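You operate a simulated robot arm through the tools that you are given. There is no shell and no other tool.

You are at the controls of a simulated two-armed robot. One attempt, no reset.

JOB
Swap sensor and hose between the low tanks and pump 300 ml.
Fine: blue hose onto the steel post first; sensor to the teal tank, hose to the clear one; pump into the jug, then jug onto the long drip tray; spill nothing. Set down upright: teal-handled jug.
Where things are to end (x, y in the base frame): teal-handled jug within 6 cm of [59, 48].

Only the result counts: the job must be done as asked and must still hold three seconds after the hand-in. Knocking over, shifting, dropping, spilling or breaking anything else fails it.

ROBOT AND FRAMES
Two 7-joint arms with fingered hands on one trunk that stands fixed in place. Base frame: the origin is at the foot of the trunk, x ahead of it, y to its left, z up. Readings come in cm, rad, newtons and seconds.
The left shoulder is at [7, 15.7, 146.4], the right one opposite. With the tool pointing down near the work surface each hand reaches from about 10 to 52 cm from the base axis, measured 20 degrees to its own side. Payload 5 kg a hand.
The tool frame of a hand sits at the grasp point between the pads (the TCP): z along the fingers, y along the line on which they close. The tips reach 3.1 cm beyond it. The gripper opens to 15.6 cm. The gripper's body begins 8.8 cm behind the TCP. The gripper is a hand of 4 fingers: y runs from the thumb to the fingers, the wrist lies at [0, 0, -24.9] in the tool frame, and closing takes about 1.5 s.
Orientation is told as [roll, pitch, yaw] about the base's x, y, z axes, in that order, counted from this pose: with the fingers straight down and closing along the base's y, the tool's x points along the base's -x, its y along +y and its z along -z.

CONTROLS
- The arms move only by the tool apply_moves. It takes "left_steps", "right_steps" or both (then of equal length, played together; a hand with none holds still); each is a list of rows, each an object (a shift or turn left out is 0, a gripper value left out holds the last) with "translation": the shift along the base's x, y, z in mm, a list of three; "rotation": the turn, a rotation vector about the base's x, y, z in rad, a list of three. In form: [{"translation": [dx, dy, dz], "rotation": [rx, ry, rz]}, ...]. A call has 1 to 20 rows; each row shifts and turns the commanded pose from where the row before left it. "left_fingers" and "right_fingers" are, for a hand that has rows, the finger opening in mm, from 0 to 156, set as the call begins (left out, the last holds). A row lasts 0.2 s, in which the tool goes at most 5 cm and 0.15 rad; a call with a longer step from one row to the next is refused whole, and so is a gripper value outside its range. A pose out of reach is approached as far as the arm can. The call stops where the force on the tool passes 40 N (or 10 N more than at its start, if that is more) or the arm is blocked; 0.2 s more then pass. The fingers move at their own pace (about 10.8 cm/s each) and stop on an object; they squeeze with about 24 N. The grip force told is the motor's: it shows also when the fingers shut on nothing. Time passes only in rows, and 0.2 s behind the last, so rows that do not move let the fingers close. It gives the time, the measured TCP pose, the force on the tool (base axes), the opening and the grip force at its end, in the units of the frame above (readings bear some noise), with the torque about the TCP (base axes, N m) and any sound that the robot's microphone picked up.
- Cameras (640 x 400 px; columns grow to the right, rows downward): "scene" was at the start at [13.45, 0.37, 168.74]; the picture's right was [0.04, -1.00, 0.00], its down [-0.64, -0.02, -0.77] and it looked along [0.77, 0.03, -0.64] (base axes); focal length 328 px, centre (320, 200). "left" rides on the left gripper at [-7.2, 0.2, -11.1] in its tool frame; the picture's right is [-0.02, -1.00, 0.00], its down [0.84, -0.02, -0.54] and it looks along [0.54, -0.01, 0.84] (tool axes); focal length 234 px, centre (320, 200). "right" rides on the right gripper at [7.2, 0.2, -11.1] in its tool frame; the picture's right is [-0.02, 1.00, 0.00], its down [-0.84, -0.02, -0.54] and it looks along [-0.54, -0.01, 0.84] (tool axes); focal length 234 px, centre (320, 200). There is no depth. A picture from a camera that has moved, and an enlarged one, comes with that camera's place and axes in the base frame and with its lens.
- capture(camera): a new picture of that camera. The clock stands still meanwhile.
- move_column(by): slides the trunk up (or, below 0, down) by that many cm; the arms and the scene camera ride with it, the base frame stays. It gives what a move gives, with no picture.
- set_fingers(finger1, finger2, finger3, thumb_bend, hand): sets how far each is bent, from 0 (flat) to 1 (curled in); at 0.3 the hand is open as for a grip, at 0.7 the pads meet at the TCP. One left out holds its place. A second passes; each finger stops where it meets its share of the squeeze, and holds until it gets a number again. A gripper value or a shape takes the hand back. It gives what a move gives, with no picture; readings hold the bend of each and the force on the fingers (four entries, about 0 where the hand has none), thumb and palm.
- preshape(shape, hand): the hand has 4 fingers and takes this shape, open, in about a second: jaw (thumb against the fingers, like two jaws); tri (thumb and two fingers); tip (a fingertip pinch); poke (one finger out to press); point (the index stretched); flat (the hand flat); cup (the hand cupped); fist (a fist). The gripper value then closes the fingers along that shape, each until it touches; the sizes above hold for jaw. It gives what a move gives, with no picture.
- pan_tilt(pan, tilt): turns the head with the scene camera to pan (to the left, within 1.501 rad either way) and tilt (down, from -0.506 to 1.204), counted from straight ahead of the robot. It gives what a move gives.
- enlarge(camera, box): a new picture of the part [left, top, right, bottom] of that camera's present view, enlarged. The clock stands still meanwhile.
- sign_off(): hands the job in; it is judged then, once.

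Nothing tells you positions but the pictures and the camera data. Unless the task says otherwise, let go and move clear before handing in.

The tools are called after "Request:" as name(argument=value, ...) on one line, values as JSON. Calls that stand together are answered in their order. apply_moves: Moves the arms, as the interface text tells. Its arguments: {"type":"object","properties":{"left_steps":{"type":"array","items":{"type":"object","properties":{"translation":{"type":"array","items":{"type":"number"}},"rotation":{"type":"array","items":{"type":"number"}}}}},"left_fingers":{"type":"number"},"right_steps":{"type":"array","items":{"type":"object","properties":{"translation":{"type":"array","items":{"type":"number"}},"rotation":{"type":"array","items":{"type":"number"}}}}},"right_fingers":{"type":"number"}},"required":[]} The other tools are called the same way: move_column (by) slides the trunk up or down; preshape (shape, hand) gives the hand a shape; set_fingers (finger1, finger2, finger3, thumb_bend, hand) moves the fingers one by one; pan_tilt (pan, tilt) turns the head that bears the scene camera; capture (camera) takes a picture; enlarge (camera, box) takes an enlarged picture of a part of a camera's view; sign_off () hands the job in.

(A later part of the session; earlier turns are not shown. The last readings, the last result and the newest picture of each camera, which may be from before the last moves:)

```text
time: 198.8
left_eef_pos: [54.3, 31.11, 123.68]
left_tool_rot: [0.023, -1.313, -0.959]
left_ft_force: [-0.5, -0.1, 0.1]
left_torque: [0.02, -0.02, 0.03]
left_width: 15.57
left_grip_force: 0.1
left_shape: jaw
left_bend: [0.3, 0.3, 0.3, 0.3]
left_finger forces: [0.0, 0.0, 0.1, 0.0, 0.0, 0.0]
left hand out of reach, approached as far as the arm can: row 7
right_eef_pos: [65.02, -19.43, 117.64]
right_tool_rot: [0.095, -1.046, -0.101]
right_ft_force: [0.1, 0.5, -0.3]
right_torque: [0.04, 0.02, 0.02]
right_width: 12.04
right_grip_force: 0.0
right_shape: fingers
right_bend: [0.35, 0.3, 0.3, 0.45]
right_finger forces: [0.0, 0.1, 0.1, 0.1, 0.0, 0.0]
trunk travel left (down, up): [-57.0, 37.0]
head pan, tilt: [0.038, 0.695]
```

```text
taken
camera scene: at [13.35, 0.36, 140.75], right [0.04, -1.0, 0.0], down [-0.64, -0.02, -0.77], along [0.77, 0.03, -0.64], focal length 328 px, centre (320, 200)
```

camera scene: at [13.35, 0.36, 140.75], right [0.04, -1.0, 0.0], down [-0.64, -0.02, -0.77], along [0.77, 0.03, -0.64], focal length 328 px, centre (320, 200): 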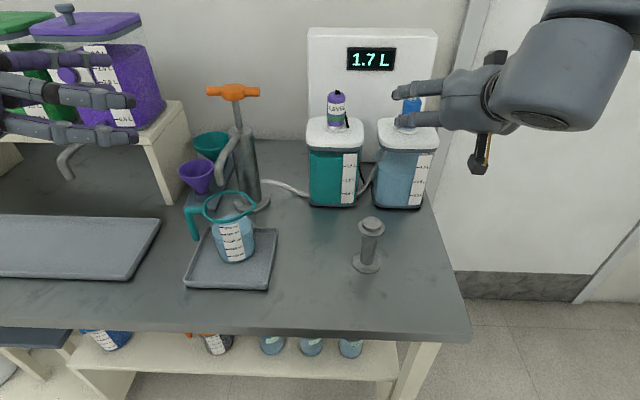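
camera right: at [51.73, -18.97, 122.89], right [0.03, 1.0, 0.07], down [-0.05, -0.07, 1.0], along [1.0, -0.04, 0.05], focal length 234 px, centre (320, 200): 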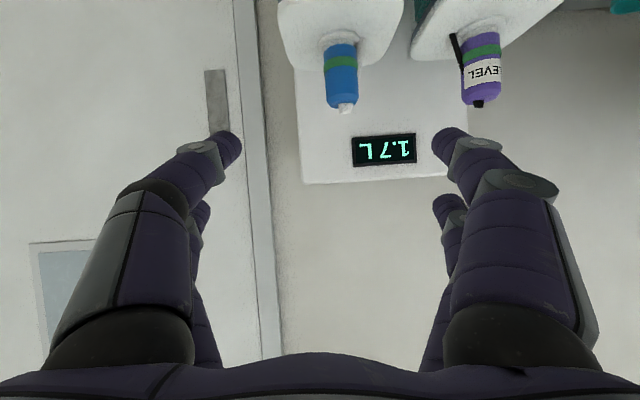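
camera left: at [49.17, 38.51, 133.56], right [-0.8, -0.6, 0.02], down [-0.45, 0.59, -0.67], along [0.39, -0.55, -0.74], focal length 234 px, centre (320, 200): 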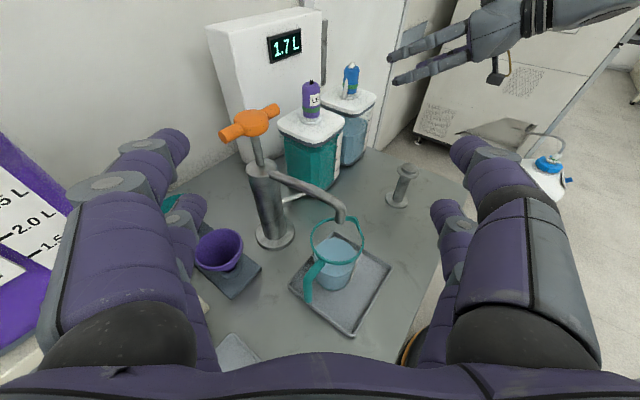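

Request:
enlarge(camera="left", box=[285, 190, 395, 340])

Request:
enlarge(camera="scene", box=[175, 170, 285, 300])

```text
2.67 times, centred on (340, 265) of left
camera zoom: at [49.17, 38.51, 133.56], right [-0.8, -0.6, 0.02], down [-0.45, 0.59, -0.67], along [0.39, -0.55, -0.74], focal length 624 px, centre (267, 27)
```

zoom: 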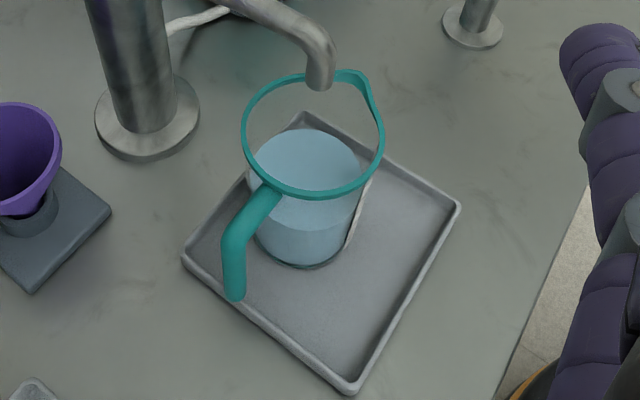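

```text
3.08 times, centred on (230, 235) of scene
camera zoom: at [13.35, 0.36, 140.75], right [0.04, -1.0, 0.0], down [-0.64, -0.02, -0.77], along [0.77, 0.03, -0.64], focal length 1008 px, centre (597, 92)
```

zoom: 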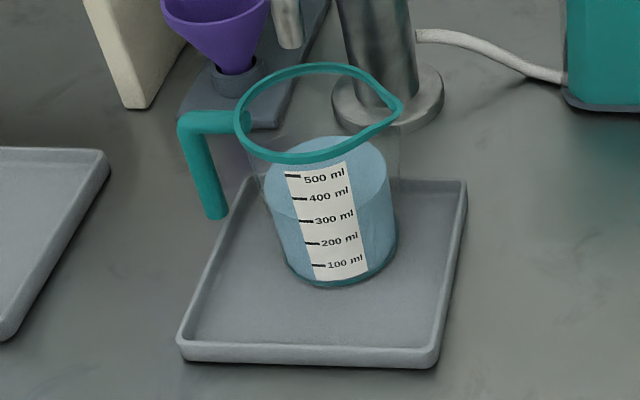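

The jug's handle points left, so the hand should come in at about -63° azimuth to keep the handle inside the grip. I'll lower the trunk for reach and adjust the yaw.

Request:
move_column(by=-10)

Request:
apply_moves(left_steps=[{"translation": [0, 0, 0], "rotation": [0, 0, -0.09]}, {"translation": [0, 5, 0], "rotation": [0, 0, -0.09]}, {"translation": [0, 0, -20]}, {"translation": [0, 0, -20]}, {"translation": [0, 0, 0]}])

Request:
capture(camera="left")

Request:
capture(camera="scene")

Request:
enlarge(camera="scene", box=[195, 150, 275, 270])

```text
time: 200.1
left_eef_pos: [54.29, 31.18, 113.63]
left_tool_rot: [0.02, -1.313, -0.956]
left_ft_force: [-0.1, -0.5, 0.6]
left_torque: [0.01, 0.01, 0.01]
left_width: 15.6
left_grip_force: 0.1
left_shape: jaw
left_bend: [0.3, 0.3, 0.3, 0.3]
left_finger forces: [0.0, 0.1, 0.0, 0.0, 0.0, 0.0]
right_eef_pos: [64.91, -19.4, 107.54]
right_tool_rot: [0.094, -1.043, -0.102]
right_ft_force: [1.5, 0.4, -0.7]
right_torque: [-0.03, 0.0, -0.01]
right_width: 12.03
right_grip_force: 0.0
right_shape: fingers
right_bend: [0.35, 0.3, 0.3, 0.45]
right_finger forces: [0.1, 0.1, 0.1, 0.1, 0.0, 0.2]
trunk travel left (down, up): [-47.0, 47.0]
head pan, tilt: [0.038, 0.695]
```

```text
time: 201.3
left_eef_pos: [54.41, 31.7, 109.87]
left_tool_rot: [0.02, -1.314, -1.138]
left_ft_force: [-1.0, -1.0, -0.2]
left_torque: [0.02, 0.0, 0.03]
left_width: 15.57
left_grip_force: 0.0
left_shape: jaw
left_bend: [0.3, 0.3, 0.3, 0.3]
left_finger forces: [0.1, 0.1, 0.1, 0.1, 0.2, 0.0]
right_eef_pos: [64.93, -19.42, 107.49]
right_tool_rot: [0.095, -1.044, -0.099]
right_ft_force: [0.6, -0.1, -0.4]
right_torque: [0.03, 0.0, -0.01]
right_width: 12.05
right_grip_force: 0.1
right_shape: fingers
right_bend: [0.35, 0.3, 0.3, 0.45]
right_finger forces: [0.0, 0.1, 0.0, 0.0, 0.0, 0.0]
trunk travel left (down, up): [-47.0, 47.0]
head pan, tilt: [0.038, 0.695]
```

```text
taken
camera left: at [50.64, 39.8, 119.52], right [-0.9, -0.44, 0.02], down [-0.34, 0.66, -0.67], along [0.29, -0.61, -0.74], focal length 234 px, centre (320, 200)
```

left: 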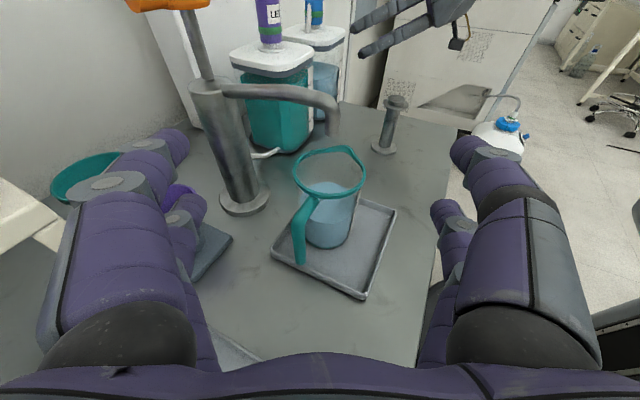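

```text
taken
camera scene: at [13.42, 0.35, 130.74], right [0.04, -1.0, 0.0], down [-0.64, -0.02, -0.77], along [0.77, 0.03, -0.64], focal length 328 px, centre (320, 200)
```

scene: 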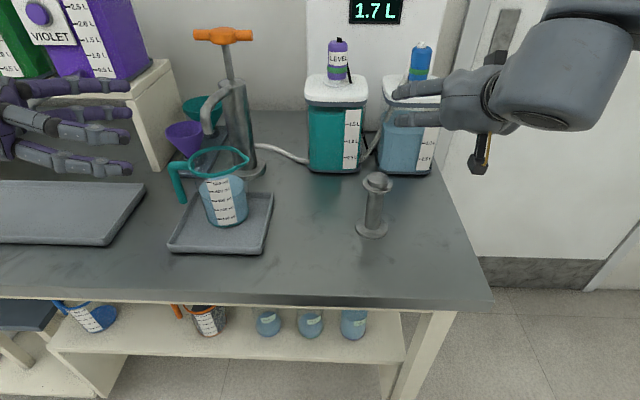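

```text
3.33 times, centred on (235, 210) of scene
camera zoom: at [13.42, 0.35, 130.74], right [0.04, -1.0, 0.0], down [-0.64, -0.02, -0.77], along [0.77, 0.03, -0.64], focal length 1092 px, centre (603, 167)
```

zoom: 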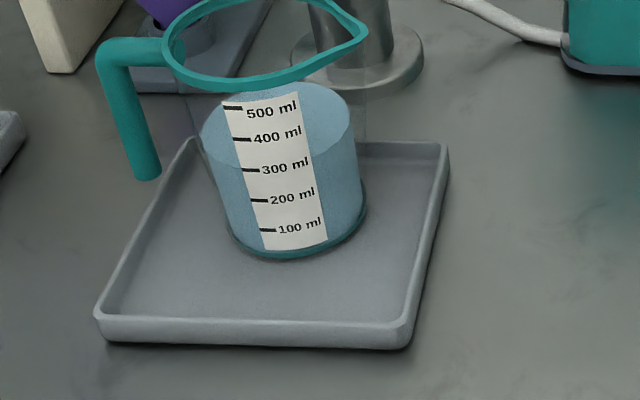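

Request:
enlarge(camera="scene", box=[208, 175, 244, 225])

Request:
enlarge(camera="left", box=[270, 130, 400, 300])

```text
8.00 times, centred on (226, 200) of scene
camera zoom: at [13.42, 0.35, 130.74], right [0.04, -1.0, 0.0], down [-0.64, -0.02, -0.77], along [0.77, 0.03, -0.64], focal length 2620 px, centre (1072, 200)
```

zoom: 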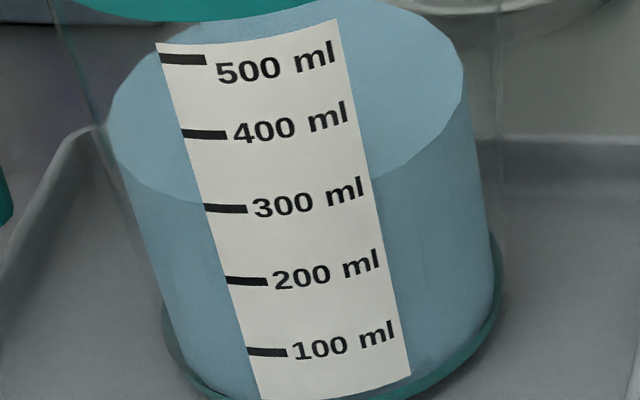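

```text
2.35 times, centred on (335, 215) of left
camera zoom: at [50.64, 39.8, 119.52], right [-0.9, -0.44, 0.02], down [-0.34, 0.66, -0.67], along [0.29, -0.61, -0.74], focal length 551 px, centre (285, 165)
```

zoom: 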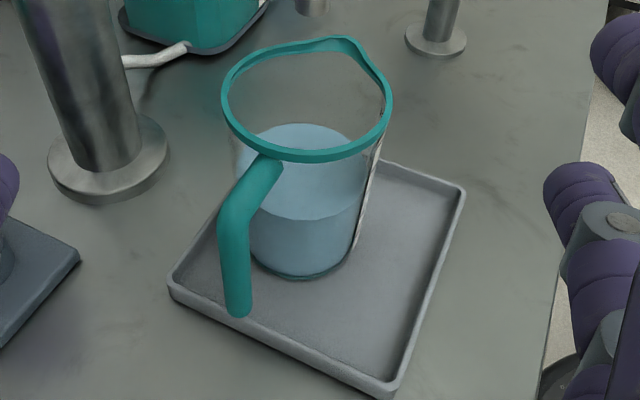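

The close reading is right at 300 ml, about 300 ± 5. The jug axis is at (58.9, 19.9) and the handle bar lies well inside the hand's opening. Descending to the approach start.

Request:
apply_moves(left_steps=[{"translation": [-5, 0, -25]}, {"translation": [-5, -3, -30]}, {"translation": [0, -2, -30]}, {"translation": [0, 0, -20]}, {"translation": [0, 0, 0]}])

Request:
capture(camera="left")

Request:
capture(camera="scene")

```text
time: 202.5
left_eef_pos: [53.4, 31.21, 99.35]
left_tool_rot: [0.021, -1.313, -1.137]
left_ft_force: [-0.2, 0.0, -0.6]
left_torque: [-0.03, -0.01, 0.0]
left_width: 15.57
left_grip_force: 0.0
left_shape: jaw
left_bend: [0.3, 0.3, 0.3, 0.3]
left_finger forces: [0.0, 0.0, 0.1, 0.1, 0.0, 0.1]
right_eef_pos: [64.94, -19.42, 107.61]
right_tool_rot: [0.095, -1.044, -0.102]
right_ft_force: [1.4, -0.6, -0.7]
right_torque: [-0.04, -0.02, 0.03]
right_width: 12.0
right_grip_force: 0.1
right_shape: fingers
right_bend: [0.35, 0.3, 0.3, 0.45]
right_finger forces: [0.0, 0.1, 0.1, 0.0, 0.0, 0.0]
trunk travel left (down, up): [-47.0, 47.0]
head pan, tilt: [0.038, 0.695]
```

```text
taken
camera left: at [49.66, 39.26, 109.02], right [-0.9, -0.44, 0.02], down [-0.34, 0.66, -0.67], along [0.29, -0.61, -0.74], focal length 234 px, centre (320, 200)
```

left: 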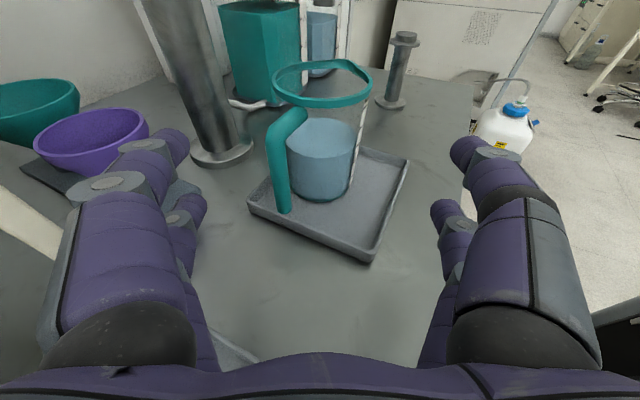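

```text
taken
camera scene: at [13.43, 0.35, 130.74], right [0.04, -1.0, 0.0], down [-0.64, -0.02, -0.77], along [0.77, 0.03, -0.64], focal length 328 px, centre (320, 200)
```

scene: 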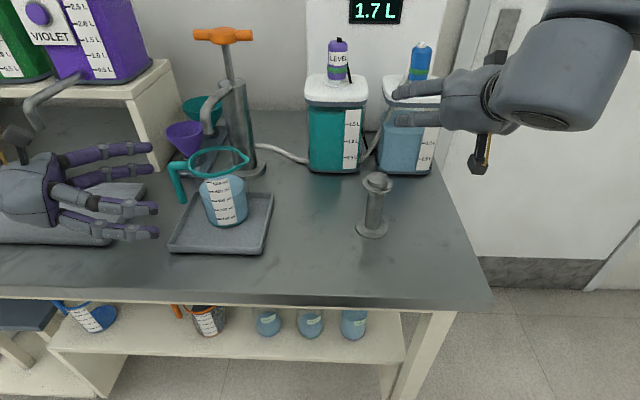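

Jug centred between the open fingers, handle inside. Advancing halfway first.

Request:
apply_moves(left_steps=[{"translation": [8.45, -17.4, -5.1]}, {"translation": [8.45, -17.4, -5.1]}, {"translation": [8.45, -17.4, -5.1]}, {"translation": [0, 0, 0]}])

Request:
capture(camera="left")

Request:
enlarge(camera="scene", box=[120, 120, 300, 280])

```text
time: 203.5
left_eef_pos: [56.02, 26.03, 97.63]
left_tool_rot: [0.02, -1.311, -1.137]
left_ft_force: [0.2, -0.6, 0.0]
left_torque: [0.01, 0.02, -0.02]
left_width: 15.59
left_grip_force: 0.0
left_shape: jaw
left_bend: [0.3, 0.3, 0.3, 0.3]
left_finger forces: [0.0, 0.1, 0.0, 0.0, 0.0, 0.0]
right_eef_pos: [64.94, -19.41, 107.55]
right_tool_rot: [0.095, -1.044, -0.101]
right_ft_force: [0.2, 0.8, 0.5]
right_torque: [0.05, 0.0, 0.0]
right_width: 12.05
right_grip_force: 0.0
right_shape: fingers
right_bend: [0.35, 0.3, 0.3, 0.45]
right_finger forces: [0.0, 0.0, 0.0, 0.0, 0.0, 0.1]
trunk travel left (down, up): [-47.0, 47.0]
head pan, tilt: [0.038, 0.695]
```

```text
taken
camera left: at [52.2, 34.16, 107.55], right [-0.9, -0.44, 0.02], down [-0.34, 0.66, -0.67], along [0.29, -0.61, -0.74], focal length 234 px, centre (320, 200)
```

left: 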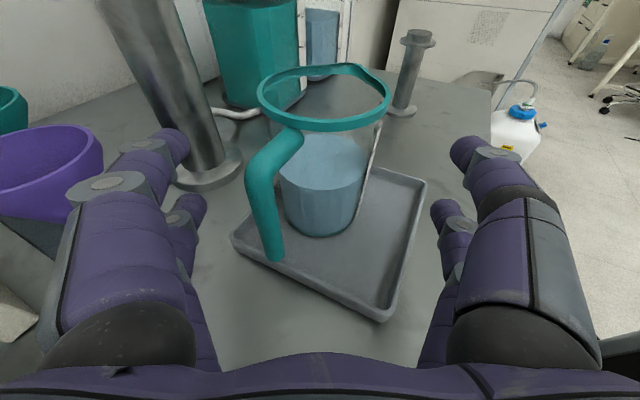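

```text
2.50 times, centred on (210, 200) of scene
camera zoom: at [13.4, 0.38, 130.75], right [0.04, -1.0, 0.0], down [-0.64, -0.02, -0.77], along [0.77, 0.03, -0.64], focal length 819 px, centre (595, 200)
```

zoom: 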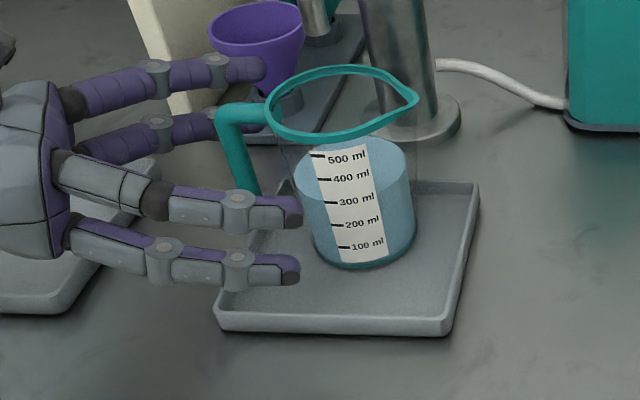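

Request:
apply_moves(left_steps=[{"translation": [8.5, -17.6, -5.2]}, {"translation": [8.5, -17.6, -5.2]}, {"translation": [7.5, -15.5, -5]}, {"translation": [0, 0, 0]}])

Request:
capture(camera="left")

Request:
enlarge(camera="scene", box=[130, 110, 300, 280])

```text
time: 204.5
left_eef_pos: [56.38, 21.12, 98.1]
left_tool_rot: [0.014, -1.308, -1.126]
left_ft_force: [0.6, 0.6, -0.6]
left_torque: [-0.05, 0.0, 0.01]
left_width: 15.61
left_grip_force: 0.1
left_shape: jaw
left_bend: [0.3, 0.3, 0.3, 0.3]
left_finger forces: [0.1, 0.6, 0.0, 0.0, 0.0, 0.0]
left hand out of reach, approached as far as the arm can: row 1, 2, 3
right_eef_pos: [64.97, -19.37, 107.65]
right_tool_rot: [0.094, -1.042, -0.102]
right_ft_force: [0.0, -0.9, 0.0]
right_torque: [0.01, 0.02, 0.04]
right_width: 12.02
right_grip_force: 0.0
right_shape: fingers
right_bend: [0.35, 0.3, 0.3, 0.45]
right_finger forces: [0.0, 0.0, 0.0, 0.1, 0.0, 0.1]
trunk travel left (down, up): [-47.0, 47.0]
head pan, tilt: [0.038, 0.695]
```

```text
taken
camera left: at [52.66, 29.21, 107.86], right [-0.89, -0.45, 0.02], down [-0.34, 0.66, -0.67], along [0.29, -0.6, -0.74], focal length 234 px, centre (320, 200)
```

left: 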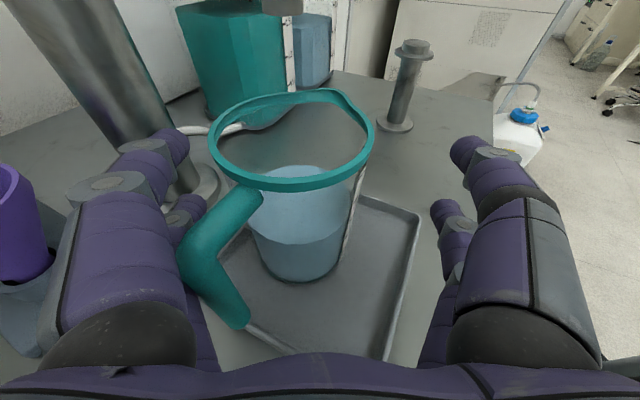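

```text
2.35 times, centred on (215, 195) of scene
camera zoom: at [13.43, 0.4, 130.74], right [0.04, -1.0, 0.0], down [-0.64, -0.02, -0.77], along [0.77, 0.03, -0.64], focal length 771 px, centre (567, 212)
```

zoom: 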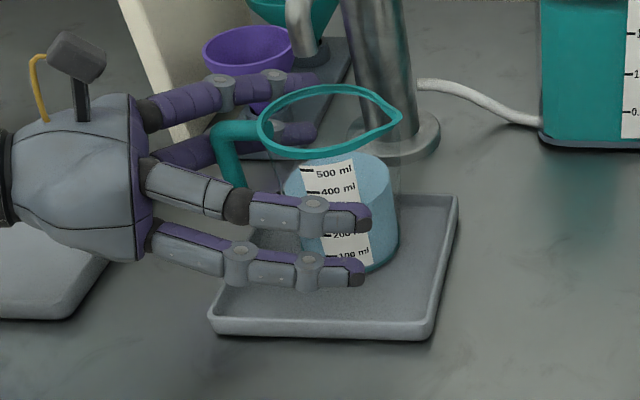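

The left arm can't quite get there at this height: it stopped short with the jug off-centre in the hand. I'll back out, then try again with the trunk lower so the arm sits more naturally.

Request:
apply_moves(left_steps=[{"translation": [-1, 15, 0]}, {"translation": [-5, 20, 3]}, {"translation": [-10, 20, 5]}, {"translation": [-10, 15, 5]}, {"translation": [0, 5, 20]}, {"translation": [0, 0, 30]}, {"translation": [0, 0, 30]}, {"translation": [0, 0, 20]}, {"translation": [0, 0, 0]}], right_steps=[{"translation": [0, 0, 0]}, {"translation": [0, 0, 15]}, {"translation": [0, 0, 15]}, {"translation": [0, 0, 15]}, {"translation": [0, 0, 15]}, {"translation": [0, 0, 15]}, {"translation": [0, 0, 15]}, {"translation": [0, 0, 15]}, {"translation": [0, 0, 15]}])

Request:
enlarge(camera="scene", box=[130, 110, 300, 280])

```text
time: 206.5
left_eef_pos: [53.89, 28.69, 109.28]
left_tool_rot: [0.021, -1.312, -1.136]
left_ft_force: [-0.1, 0.4, 1.1]
left_torque: [-0.02, -0.01, 0.01]
left_width: 15.58
left_grip_force: 0.1
left_shape: jaw
left_bend: [0.3, 0.3, 0.3, 0.3]
left_finger forces: [0.0, 0.1, 0.0, 0.0, 0.1, 0.1]
right_eef_pos: [64.9, -19.43, 119.52]
right_tool_rot: [0.094, -1.043, -0.102]
right_ft_force: [-0.8, -0.6, -0.4]
right_torque: [0.0, 0.02, -0.02]
right_width: 12.02
right_grip_force: 0.1
right_shape: fingers
right_bend: [0.35, 0.3, 0.3, 0.45]
right_finger forces: [0.0, 0.0, 0.0, 0.0, 0.0, 0.0]
trunk travel left (down, up): [-47.0, 47.0]
head pan, tilt: [0.038, 0.695]
```

```text
2.35 times, centred on (215, 195) of scene
camera zoom: at [13.41, 0.42, 130.74], right [0.04, -1.0, 0.0], down [-0.64, -0.02, -0.77], along [0.77, 0.03, -0.64], focal length 771 px, centre (567, 212)
```

zoom: 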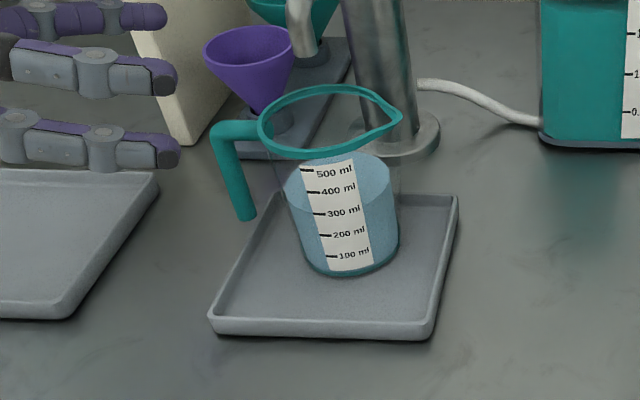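

Request:
move_column(by=-12)

Request:
apply_moves(left_steps=[{"translation": [3, -3, 0]}, {"translation": [4, -12, -2]}, {"translation": [8, -16, -3]}, {"translation": [8, -16, -3]}, {"translation": [8, -16, -3]}, {"translation": [8, -16, -3]}, {"translation": [0, 0, 0]}])

Request:
capture(camera="left")

Request:
capture(camera="scene")

```text
time: 208.0
left_eef_pos: [54.0, 28.67, 97.25]
left_tool_rot: [0.022, -1.313, -1.138]
left_ft_force: [0.2, 0.3, 0.2]
left_torque: [0.01, -0.03, 0.01]
left_width: 15.59
left_grip_force: 0.0
left_shape: jaw
left_bend: [0.3, 0.3, 0.3, 0.3]
left_finger forces: [0.1, 0.1, 0.0, 0.1, 0.0, 0.0]
right_eef_pos: [64.99, -19.44, 107.49]
right_tool_rot: [0.092, -1.045, -0.101]
right_ft_force: [0.6, -0.2, 1.2]
right_torque: [-0.01, 0.02, 0.0]
right_width: 12.04
right_grip_force: 0.1
right_shape: fingers
right_bend: [0.35, 0.3, 0.3, 0.45]
right_finger forces: [0.1, 0.0, 0.0, 0.0, 0.0, 0.1]
trunk travel left (down, up): [-35.0, 59.0]
head pan, tilt: [0.038, 0.695]
```

```text
time: 209.6
left_eef_pos: [57.76, 20.78, 95.88]
left_tool_rot: [0.019, -1.312, -1.136]
left_ft_force: [0.0, 0.0, 1.0]
left_torque: [-0.02, 0.0, -0.03]
left_width: 15.59
left_grip_force: 0.0
left_shape: jaw
left_bend: [0.3, 0.3, 0.3, 0.3]
left_finger forces: [0.2, 0.1, 0.0, 0.1, 0.1, 0.0]
right_eef_pos: [64.97, -19.35, 107.57]
right_tool_rot: [0.094, -1.043, -0.103]
right_ft_force: [0.7, -0.4, 0.1]
right_torque: [0.02, 0.01, -0.02]
right_width: 12.05
right_grip_force: 0.0
right_shape: fingers
right_bend: [0.35, 0.3, 0.3, 0.45]
right_finger forces: [0.1, 0.0, 0.0, 0.0, 0.1, 0.0]
trunk travel left (down, up): [-35.0, 59.0]
head pan, tilt: [0.038, 0.695]
```

```text
taken
camera left: at [53.98, 28.96, 105.6], right [-0.9, -0.44, 0.02], down [-0.34, 0.66, -0.67], along [0.29, -0.61, -0.74], focal length 234 px, centre (320, 200)
```

left: 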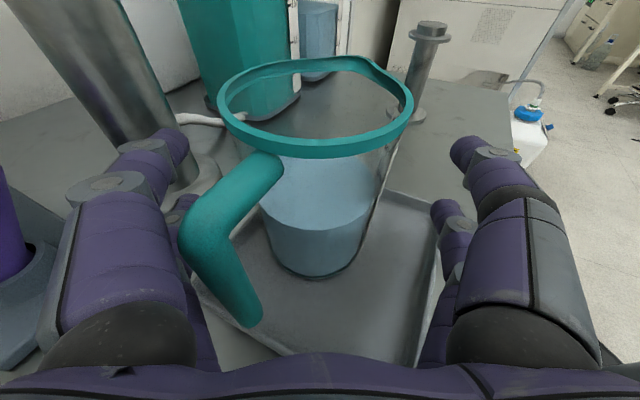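

```text
taken
camera scene: at [13.42, 0.38, 118.74], right [0.04, -1.0, 0.0], down [-0.64, -0.02, -0.77], along [0.77, 0.03, -0.64], focal length 328 px, centre (320, 200)
```

scene: 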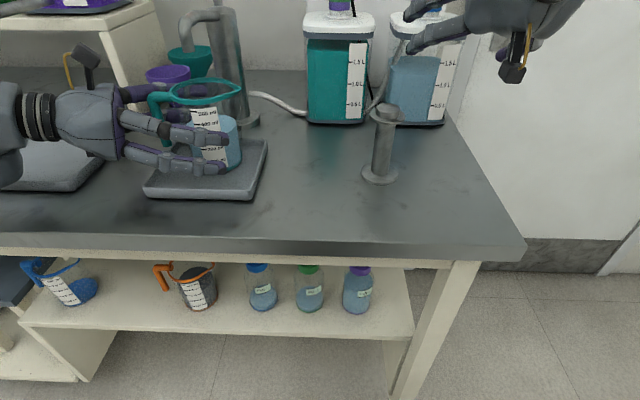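

Reached cleanly this time. The low scene camera also gives a nearly level view of the jug for a last reading. I'll centre the hand on the jug.

Request:
apply_moves(left_steps=[{"translation": [4, -3.6, 0]}, {"translation": [4, -3.6, 0]}, {"translation": [0, 0, 0]}])

Request:
capture(camera="left")

Request:
enlarge(camera="scene", box=[110, 70, 280, 210])

Request:
enlarge(camera="scene", box=[180, 90, 250, 180])

```text
time: 210.4
left_eef_pos: [58.71, 20.21, 95.91]
left_tool_rot: [0.02, -1.312, -1.136]
left_ft_force: [0.1, 0.6, -0.6]
left_torque: [0.02, 0.0, 0.01]
left_width: 15.6
left_grip_force: 0.0
left_shape: jaw
left_bend: [0.3, 0.3, 0.3, 0.3]
left_finger forces: [0.9, 0.0, 0.0, 0.0, 0.0, 0.0]
right_eef_pos: [64.95, -19.47, 107.45]
right_tool_rot: [0.094, -1.044, -0.104]
right_ft_force: [-0.8, 0.1, 0.1]
right_torque: [0.02, 0.01, -0.04]
right_width: 12.03
right_grip_force: 0.0
right_shape: fingers
right_bend: [0.35, 0.3, 0.3, 0.45]
right_finger forces: [0.0, 0.0, 0.1, 0.0, 0.0, 0.0]
trunk travel left (down, up): [-35.0, 59.0]
head pan, tilt: [0.038, 0.695]
```

```text
taken
camera left: at [54.81, 28.27, 105.64], right [-0.9, -0.44, 0.02], down [-0.34, 0.66, -0.67], along [0.29, -0.61, -0.74], focal length 234 px, centre (320, 200)
```

left: 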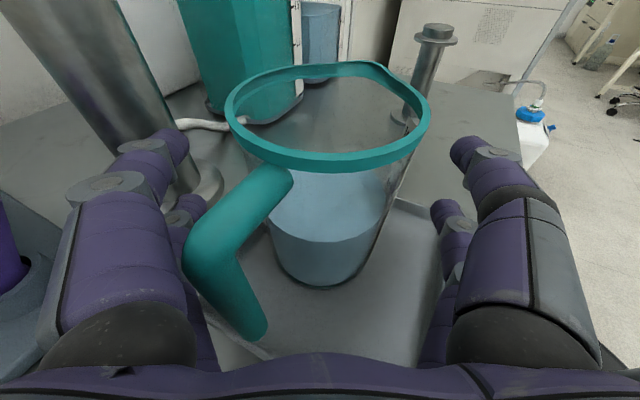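

```text
2.86 times, centred on (195, 140) of scene
camera zoom: at [13.44, 0.38, 118.74], right [0.04, -1.0, 0.0], down [-0.64, -0.02, -0.77], along [0.77, 0.03, -0.64], focal length 936 px, centre (677, 371)
```

zoom: 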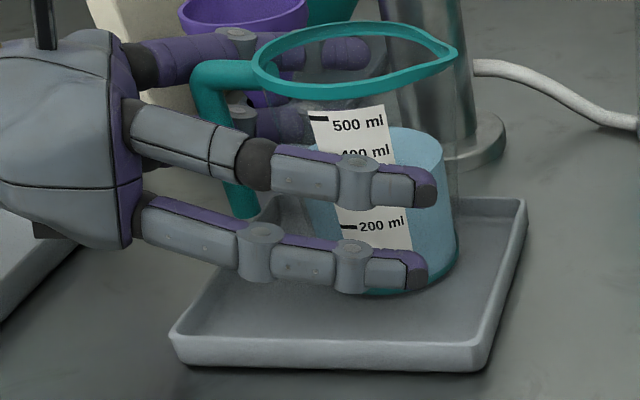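

```text
4.44 times, centred on (215, 135) of scene
camera zoom: at [13.44, 0.38, 118.74], right [0.04, -1.0, 0.0], down [-0.64, -0.02, -0.77], along [0.77, 0.03, -0.64], focal length 1456 px, centre (787, 489)
```

zoom: 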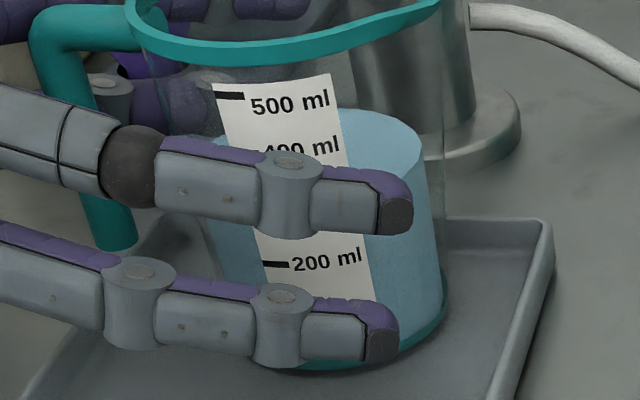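

The hand is around the jug with the handle inside. Closing gently on the body.

Request:
apply_moves(left_steps=[{"translation": [0, 0, 0]}, {"translation": [0, 0, 0]}, {"translation": [0, 0, 0]}, {"translation": [0, 0, 0]}, {"translation": [0, 0, 0]}, {"translation": [0, 0, 0]}], left_fingers=60)

Request:
capture(camera="left")

Request:
enlarge(camera="scene", box=[110, 70, 280, 210])

```text
time: 211.8
left_eef_pos: [58.59, 20.05, 95.86]
left_tool_rot: [0.02, -1.312, -1.137]
left_ft_force: [0.2, 0.0, -0.5]
left_torque: [-0.09, 0.05, -0.01]
left_width: 7.19
left_grip_force: 24.4
left_shape: jaw
left_bend: [0.74, 0.73, 0.73, 0.7]
left_finger forces: [23.2, 22.3, 22.3, 0.0, 22.5, 0.0]
right_eef_pos: [64.87, -19.54, 107.54]
right_tool_rot: [0.095, -1.043, -0.101]
right_ft_force: [0.1, 0.4, 1.2]
right_torque: [0.0, 0.0, 0.03]
right_width: 12.04
right_grip_force: 0.1
right_shape: fingers
right_bend: [0.35, 0.3, 0.3, 0.45]
right_finger forces: [0.0, 0.0, 0.0, 0.0, 0.0, 0.1]
trunk travel left (down, up): [-35.0, 59.0]
head pan, tilt: [0.038, 0.695]
```

```text
taken
camera left: at [54.82, 28.23, 105.64], right [-0.9, -0.44, 0.02], down [-0.34, 0.66, -0.67], along [0.29, -0.61, -0.74], focal length 234 px, centre (320, 200)
```

left: 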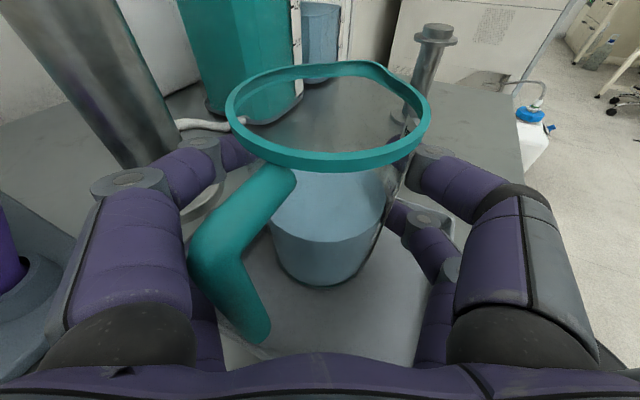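

```text
2.86 times, centred on (195, 140) of scene
camera zoom: at [13.45, 0.36, 118.74], right [0.04, -1.0, 0.0], down [-0.64, -0.02, -0.77], along [0.77, 0.03, -0.64], focal length 936 px, centre (677, 371)
```

zoom: 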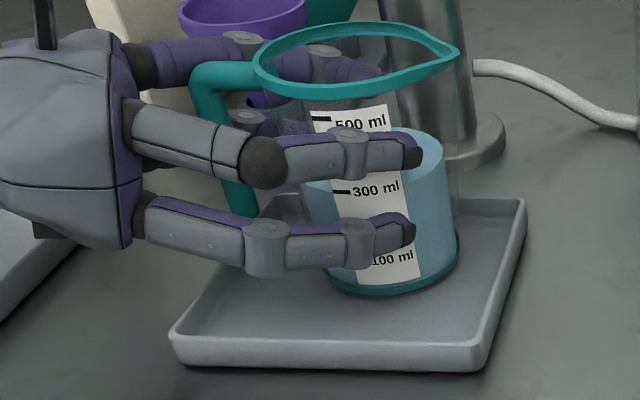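

All four fingers hold the jug evenly and it hasn't moved. One last check of the level against the 300 mark.

Request:
enlarge(camera="scene", box=[206, 120, 246, 160])

```text
10.00 times, centred on (226, 140) of scene
camera zoom: at [13.45, 0.36, 118.74], right [0.04, -1.0, 0.0], down [-0.64, -0.02, -0.77], along [0.77, 0.03, -0.64], focal length 3275 px, centre (1260, 800)
```

zoom: 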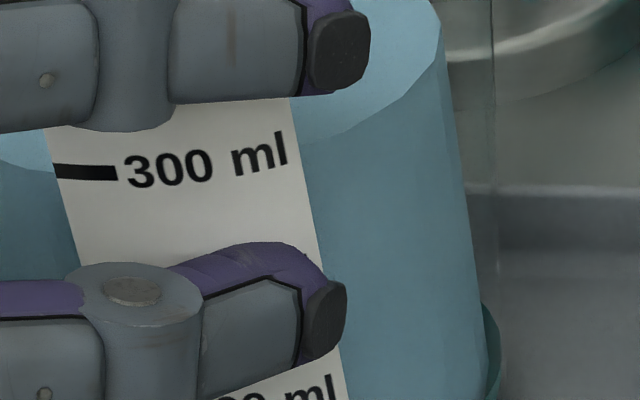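

The level sits on the 300 ml line, so volume is good. Lifting the jug 2.4 cm, enough to clear the tray rims but still under the spout.

Request:
apply_moves(left_steps=[{"translation": [0, 0, 3]}, {"translation": [0, 0, 5]}, {"translation": [0, 0, 6]}, {"translation": [0, 0, 6]}, {"translation": [0, 0, 4]}, {"translation": [0, 0, 0]}])

Request:
capture(camera="left")

Request:
enlarge(camera="scene", box=[100, 40, 290, 210])

```text
time: 213.2
left_eef_pos: [58.67, 19.98, 98.04]
left_tool_rot: [0.018, -1.313, -1.135]
left_ft_force: [-0.6, -0.2, -3.3]
left_torque: [-0.05, 0.02, 0.01]
left_width: 7.26
left_grip_force: 24.1
left_shape: jaw
left_bend: [0.74, 0.73, 0.73, 0.7]
left_finger forces: [23.1, 22.6, 22.3, 0.0, 22.6, 0.0]
right_eef_pos: [64.99, -19.39, 107.26]
right_tool_rot: [0.095, -1.045, -0.101]
right_ft_force: [-1.0, -0.1, -0.7]
right_torque: [-0.01, 0.01, 0.0]
right_width: 12.04
right_grip_force: 0.0
right_shape: fingers
right_bend: [0.35, 0.3, 0.3, 0.45]
right_finger forces: [0.1, 0.0, 0.0, 0.1, 0.0, 0.1]
trunk travel left (down, up): [-35.0, 59.0]
head pan, tilt: [0.038, 0.695]
```

```text
taken
camera left: at [54.88, 28.12, 107.96], right [-0.9, -0.44, 0.02], down [-0.34, 0.66, -0.67], along [0.29, -0.61, -0.74], focal length 234 px, centre (320, 200)
```

left: 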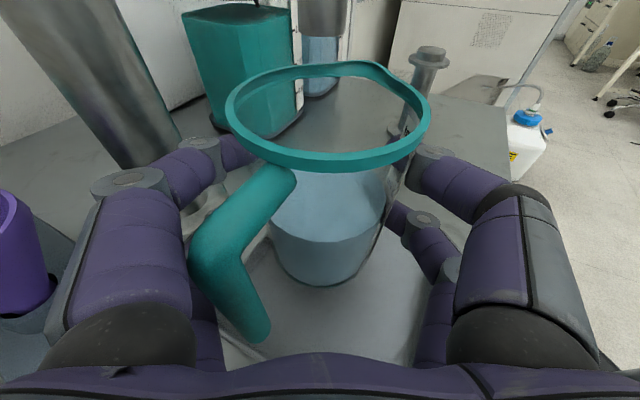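

```text
2.35 times, centred on (195, 125) of scene
camera zoom: at [13.48, 0.38, 118.74], right [0.04, -1.0, 0.0], down [-0.64, -0.02, -0.77], along [0.77, 0.03, -0.64], focal length 771 px, centre (614, 376)
```

zoom: 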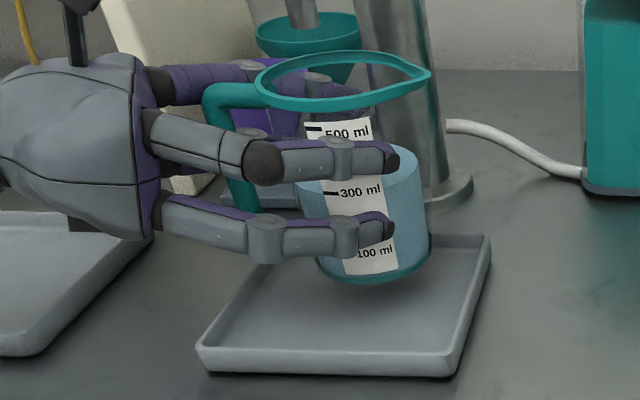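

The jug is up, level and steady. Moving it slowly left, out from under the spout.

Request:
apply_moves(left_steps=[{"translation": [-1, 4, 0]}, {"translation": [-3, 9, 0]}, {"translation": [-4, 12, 0]}, {"translation": [-4, 13, 0]}, {"translation": [-4, 13, 0]}, {"translation": [-4, 13, 0]}, {"translation": [-3, 13, 0], "rotation": [0, 0, 0.05]}, {"translation": [0, 13, 0], "rotation": [0, 0, 0.07]}, {"translation": [0, 10, 0], "rotation": [0, 0, 0.07]}, {"translation": [0, 5, 0], "rotation": [0, 0, 0.05]}, {"translation": [0, 0, 0]}])

Request:
capture(camera="left")

Request:
capture(camera="scene")

```text
time: 215.6
left_eef_pos: [56.46, 30.63, 98.22]
left_tool_rot: [0.019, -1.313, -0.896]
left_ft_force: [-0.1, -0.3, -3.9]
left_torque: [-0.04, -0.01, 0.02]
left_width: 7.23
left_grip_force: 23.8
left_shape: jaw
left_bend: [0.74, 0.73, 0.73, 0.7]
left_finger forces: [23.2, 22.5, 22.3, 0.1, 22.6, 0.0]
right_eef_pos: [65.01, -19.37, 107.43]
right_tool_rot: [0.093, -1.044, -0.101]
right_ft_force: [0.4, 0.3, 0.2]
right_torque: [0.01, -0.01, 0.0]
right_width: 12.05
right_grip_force: 0.0
right_shape: fingers
right_bend: [0.35, 0.3, 0.3, 0.45]
right_finger forces: [0.0, 0.0, 0.1, 0.0, 0.0, 0.1]
trunk travel left (down, up): [-35.0, 59.0]
head pan, tilt: [0.038, 0.695]
```

```text
taken
camera left: at [50.73, 37.61, 107.94], right [-0.76, -0.64, 0.02], down [-0.49, 0.56, -0.67], along [0.42, -0.52, -0.74], focal length 234 px, centre (320, 200)
```

left: 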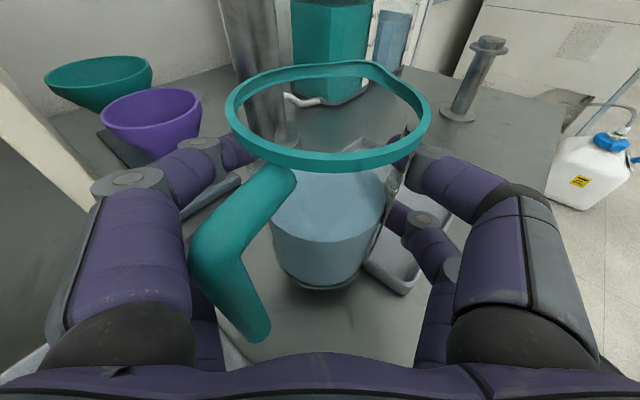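

```text
taken
camera scene: at [13.48, 0.39, 118.73], right [0.04, -1.0, 0.0], down [-0.64, -0.02, -0.77], along [0.77, 0.03, -0.64], focal length 328 px, centre (320, 200)
```

scene: 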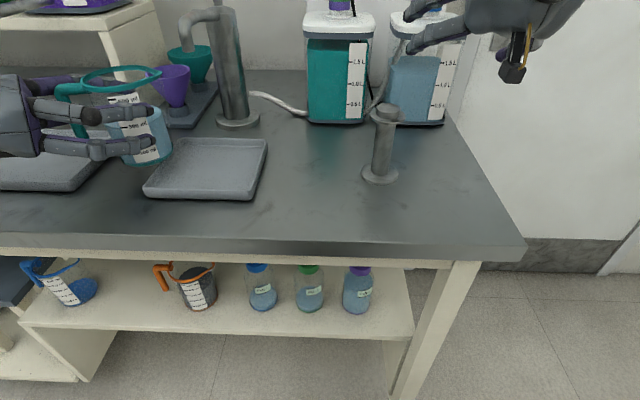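

Clear of the spout. I'll turn the head left to watch the long drip tray and the violet tap before going further.

Request:
pan_tilt(pan=0.65, tilt=0.5)

Request:
capture(camera="scene")

```text
time: 216.6
left_eef_pos: [56.23, 30.61, 98.2]
left_tool_rot: [0.02, -1.313, -0.895]
left_ft_force: [0.0, -0.5, -4.4]
left_torque: [-0.02, 0.06, -0.02]
left_width: 7.23
left_grip_force: 23.6
left_shape: jaw
left_bend: [0.74, 0.73, 0.73, 0.7]
left_finger forces: [23.2, 22.5, 22.2, 0.0, 22.6, 0.1]
right_eef_pos: [64.92, -19.45, 107.46]
right_tool_rot: [0.093, -1.045, -0.1]
right_ft_force: [-0.5, 0.4, -0.1]
right_torque: [0.01, 0.02, -0.01]
right_width: 12.03
right_grip_force: 0.0
right_shape: fingers
right_bend: [0.35, 0.3, 0.3, 0.45]
right_finger forces: [0.1, 0.0, 0.0, 0.1, 0.0, 0.1]
trunk travel left (down, up): [-35.0, 59.0]
head pan, tilt: [0.649, 0.499]
```

```text
taken
camera scene: at [12.22, 5.55, 120.46], right [0.6, -0.8, 0.0], down [-0.38, -0.29, -0.88], along [0.7, 0.53, -0.48], focal length 328 px, centre (320, 200)
```

scene: 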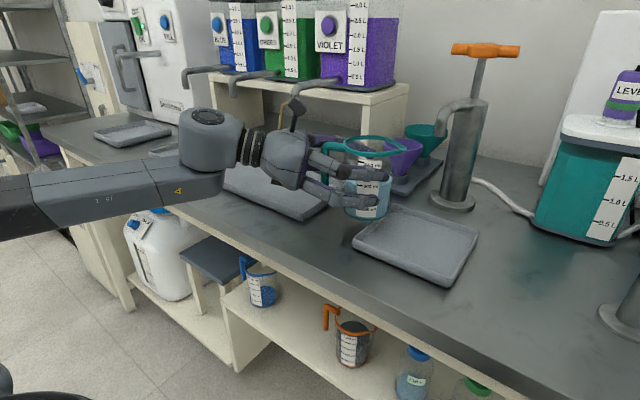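

Good view of the tray, taps and jug. Continuing slowly toward the tray while turning the hand to point forward.

Request:
apply_moves(left_steps=[{"translation": [0, 6, 0], "rotation": [0, 0, 0.05]}, {"translation": [0, 10, 0], "rotation": [0, 0, 0.07]}, {"translation": [0, 12, 0], "rotation": [0, 0, 0.07]}, {"translation": [0, 12, 0], "rotation": [0, 0, 0.07]}, {"translation": [1, 12, 0], "rotation": [0, 0, 0.07]}, {"translation": [1, 12, 0], "rotation": [0, 0, 0.07]}, {"translation": [1, 10, 0], "rotation": [0, 0, 0.07]}, {"translation": [1, 6, 0], "rotation": [0, 0, 0.05]}, {"translation": [0, 0, 0]}])

Request:
capture(camera="scene")

Request:
capture(camera="left")

```text
time: 218.6
left_eef_pos: [56.81, 38.62, 98.37]
left_tool_rot: [0.019, -1.312, -0.374]
left_ft_force: [-0.6, 0.0, -4.3]
left_torque: [-0.03, 0.01, 0.0]
left_width: 7.21
left_grip_force: 25.0
left_shape: jaw
left_bend: [0.74, 0.73, 0.73, 0.7]
left_finger forces: [23.2, 22.6, 22.3, 0.0, 22.6, 0.0]
right_eef_pos: [65.04, -19.38, 107.43]
right_tool_rot: [0.096, -1.045, -0.101]
right_ft_force: [0.5, 0.4, 0.7]
right_torque: [0.01, 0.0, 0.0]
right_width: 12.05
right_grip_force: 0.0
right_shape: fingers
right_bend: [0.35, 0.3, 0.3, 0.45]
right_finger forces: [0.0, 0.0, 0.0, 0.0, 0.0, 0.0]
trunk travel left (down, up): [-35.0, 59.0]
head pan, tilt: [0.649, 0.499]
```

```text
taken
camera scene: at [12.21, 5.57, 120.46], right [0.6, -0.8, 0.0], down [-0.38, -0.29, -0.88], along [0.7, 0.53, -0.48], focal length 328 px, centre (320, 200)
```

scene: 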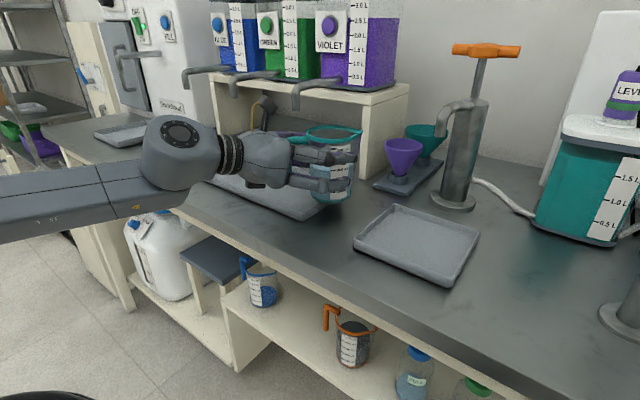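

```text
taken
camera left: at [48.54, 41.89, 108.08], right [-0.34, -0.94, 0.02], down [-0.7, 0.24, -0.67], along [0.63, -0.24, -0.74], focal length 234 px, centre (320, 200)
```

left: 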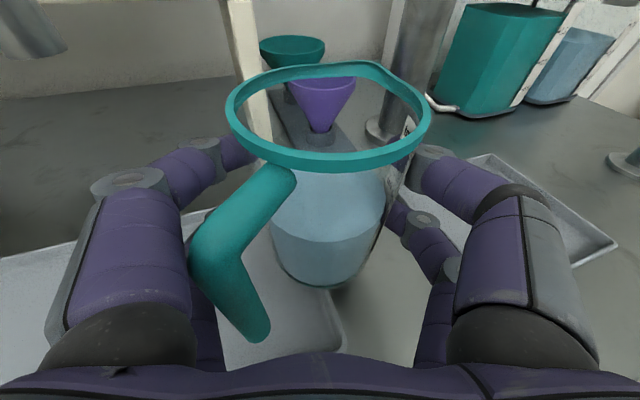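

Request:
apply_moves(left_steps=[{"translation": [0, 6, 0], "rotation": [0, 0, 0.03]}, {"translation": [1, 10, 0], "rotation": [0, 0, 0.03]}, {"translation": [1, 12, 0], "rotation": [0, 0, 0.03]}, {"translation": [1, 12, 0], "rotation": [0, 0, 0.03]}, {"translation": [1, 12, 0], "rotation": [0, 0, 0.03]}, {"translation": [1, 12, 0]}, {"translation": [1, 10, 0]}, {"translation": [0, 7, 0]}, {"translation": [0, 0, 0]}])

Request:
capture(camera="scene")

Request:
capture(camera="left")

Request:
enlarge(camera="scene", box=[180, 60, 380, 240])

```text
time: 220.6
left_eef_pos: [57.28, 46.56, 98.29]
left_tool_rot: [0.017, -1.311, -0.227]
left_ft_force: [-0.1, 0.0, -3.8]
left_torque: [-0.02, 0.02, 0.0]
left_width: 7.22
left_grip_force: 23.9
left_shape: jaw
left_bend: [0.74, 0.73, 0.73, 0.7]
left_finger forces: [23.1, 22.4, 22.3, 0.1, 22.6, 0.0]
right_eef_pos: [65.01, -19.29, 107.52]
right_tool_rot: [0.093, -1.045, -0.101]
right_ft_force: [-0.1, 0.1, -0.4]
right_torque: [-0.01, -0.02, 0.0]
right_width: 12.04
right_grip_force: 0.0
right_shape: fingers
right_bend: [0.35, 0.3, 0.3, 0.45]
right_finger forces: [0.0, 0.0, 0.0, 0.0, 0.0, 0.0]
trunk travel left (down, up): [-35.0, 59.0]
head pan, tilt: [0.649, 0.499]
```

```text
taken
camera scene: at [12.21, 5.56, 120.47], right [0.6, -0.8, 0.0], down [-0.38, -0.29, -0.88], along [0.7, 0.53, -0.48], focal length 328 px, centre (320, 200)
```

scene: 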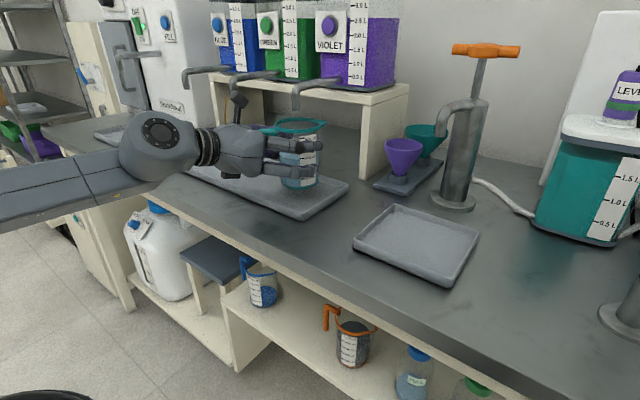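

```text
taken
camera left: at [48.68, 48.64, 108.07], right [-0.2, -0.98, 0.02], down [-0.73, 0.14, -0.67], along [0.65, -0.15, -0.74], focal length 234 px, centre (320, 200)
```

left: 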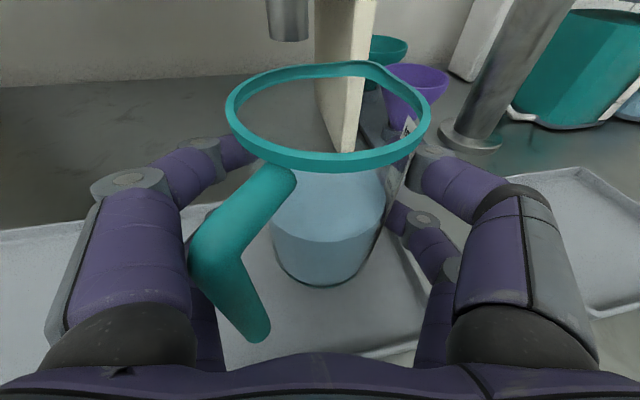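

```text
2.22 times, centred on (280, 150) of scene
camera zoom: at [12.21, 5.56, 120.47], right [0.6, -0.8, 0.0], down [-0.38, -0.29, -0.88], along [0.7, 0.53, -0.48], focal length 728 px, centre (409, 311)
```

zoom: 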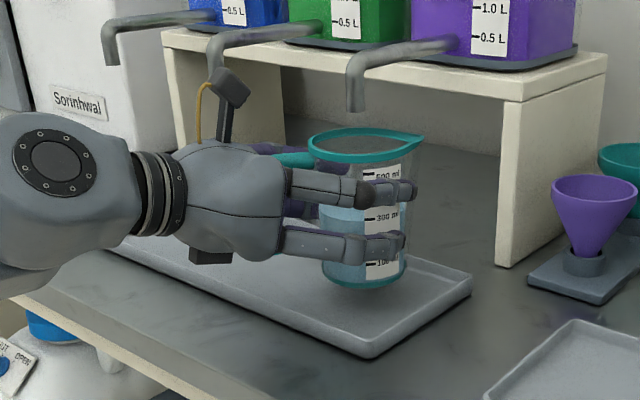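

The jug is over the tray at about (57.6, 46.5), clear of the violet tap. Lowering gently.

Request:
apply_moves(left_steps=[{"translation": [0, 0, -5]}, {"translation": [0, 0, -6]}, {"translation": [0, 0, -4]}, {"translation": [0, 0, -2]}, {"translation": [0, 0, 0]}])

Request:
enlarge(camera="scene", box=[230, 90, 360, 220])

```text
time: 221.8
left_eef_pos: [57.33, 46.52, 96.57]
left_tool_rot: [0.017, -1.31, -0.225]
left_ft_force: [-0.2, 0.3, -3.0]
left_torque: [-0.03, -0.04, 0.01]
left_width: 7.21
left_grip_force: 24.3
left_shape: jaw
left_bend: [0.74, 0.73, 0.73, 0.7]
left_finger forces: [23.1, 22.6, 22.4, 0.1, 22.6, 0.1]
right_eef_pos: [64.89, -19.38, 107.37]
right_tool_rot: [0.093, -1.045, -0.101]
right_ft_force: [0.5, 0.1, -0.4]
right_torque: [0.0, -0.01, 0.01]
right_width: 12.06
right_grip_force: 0.1
right_shape: fingers
right_bend: [0.35, 0.3, 0.3, 0.45]
right_finger forces: [0.0, 0.0, 0.0, 0.1, 0.0, 0.0]
trunk travel left (down, up): [-35.0, 59.0]
head pan, tilt: [0.649, 0.499]
```

```text
3.08 times, centred on (295, 155) of scene
camera zoom: at [12.21, 5.57, 120.46], right [0.6, -0.8, 0.0], down [-0.38, -0.29, -0.88], along [0.7, 0.53, -0.48], focal length 1008 px, centre (397, 338)
```

zoom: 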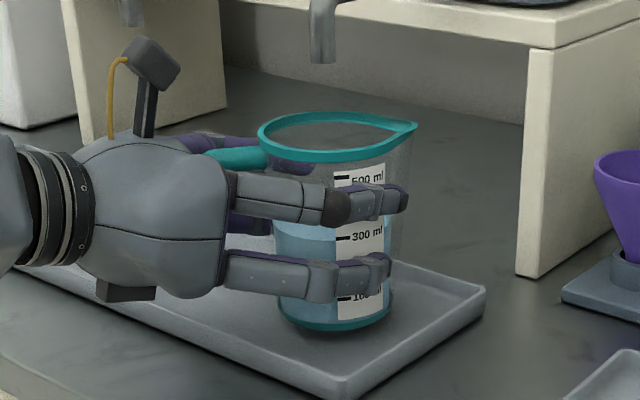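

Request:
apply_moves(left_steps=[{"translation": [0, 0, -2]}, {"translation": [0, 0, -2]}, {"translation": [0, 0, -2]}, {"translation": [0, 0, 0]}])

Request:
enlarge(camera="scene", box=[230, 90, 360, 220])

```text
time: 222.8
left_eef_pos: [57.35, 46.6, 95.92]
left_tool_rot: [0.018, -1.314, -0.226]
left_ft_force: [-0.7, 0.3, -3.4]
left_torque: [-0.06, 0.02, 0.0]
left_width: 7.2
left_grip_force: 24.0
left_shape: jaw
left_bend: [0.74, 0.73, 0.73, 0.7]
left_finger forces: [23.1, 22.5, 22.3, 0.1, 22.6, 0.0]
right_eef_pos: [64.92, -19.4, 107.54]
right_tool_rot: [0.093, -1.042, -0.1]
right_ft_force: [0.6, 0.4, -0.1]
right_torque: [0.0, 0.01, -0.01]
right_width: 12.04
right_grip_force: 0.0
right_shape: fingers
right_bend: [0.35, 0.3, 0.3, 0.45]
right_finger forces: [0.1, 0.0, 0.0, 0.0, 0.0, 0.0]
trunk travel left (down, up): [-35.0, 59.0]
head pan, tilt: [0.649, 0.499]
```

```text
3.08 times, centred on (295, 155) of scene
camera zoom: at [12.21, 5.57, 120.46], right [0.6, -0.8, 0.0], down [-0.38, -0.29, -0.88], along [0.7, 0.53, -0.48], focal length 1008 px, centre (397, 338)
```

zoom: 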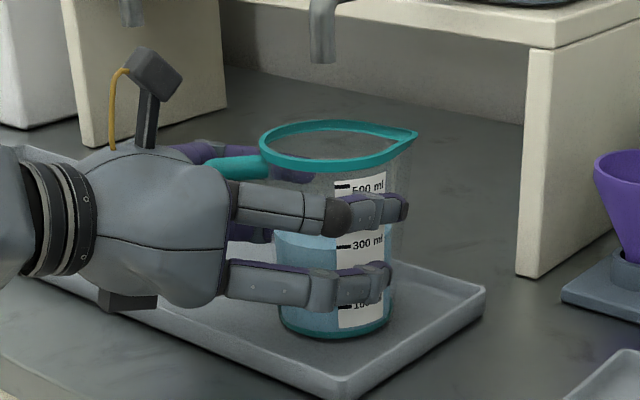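

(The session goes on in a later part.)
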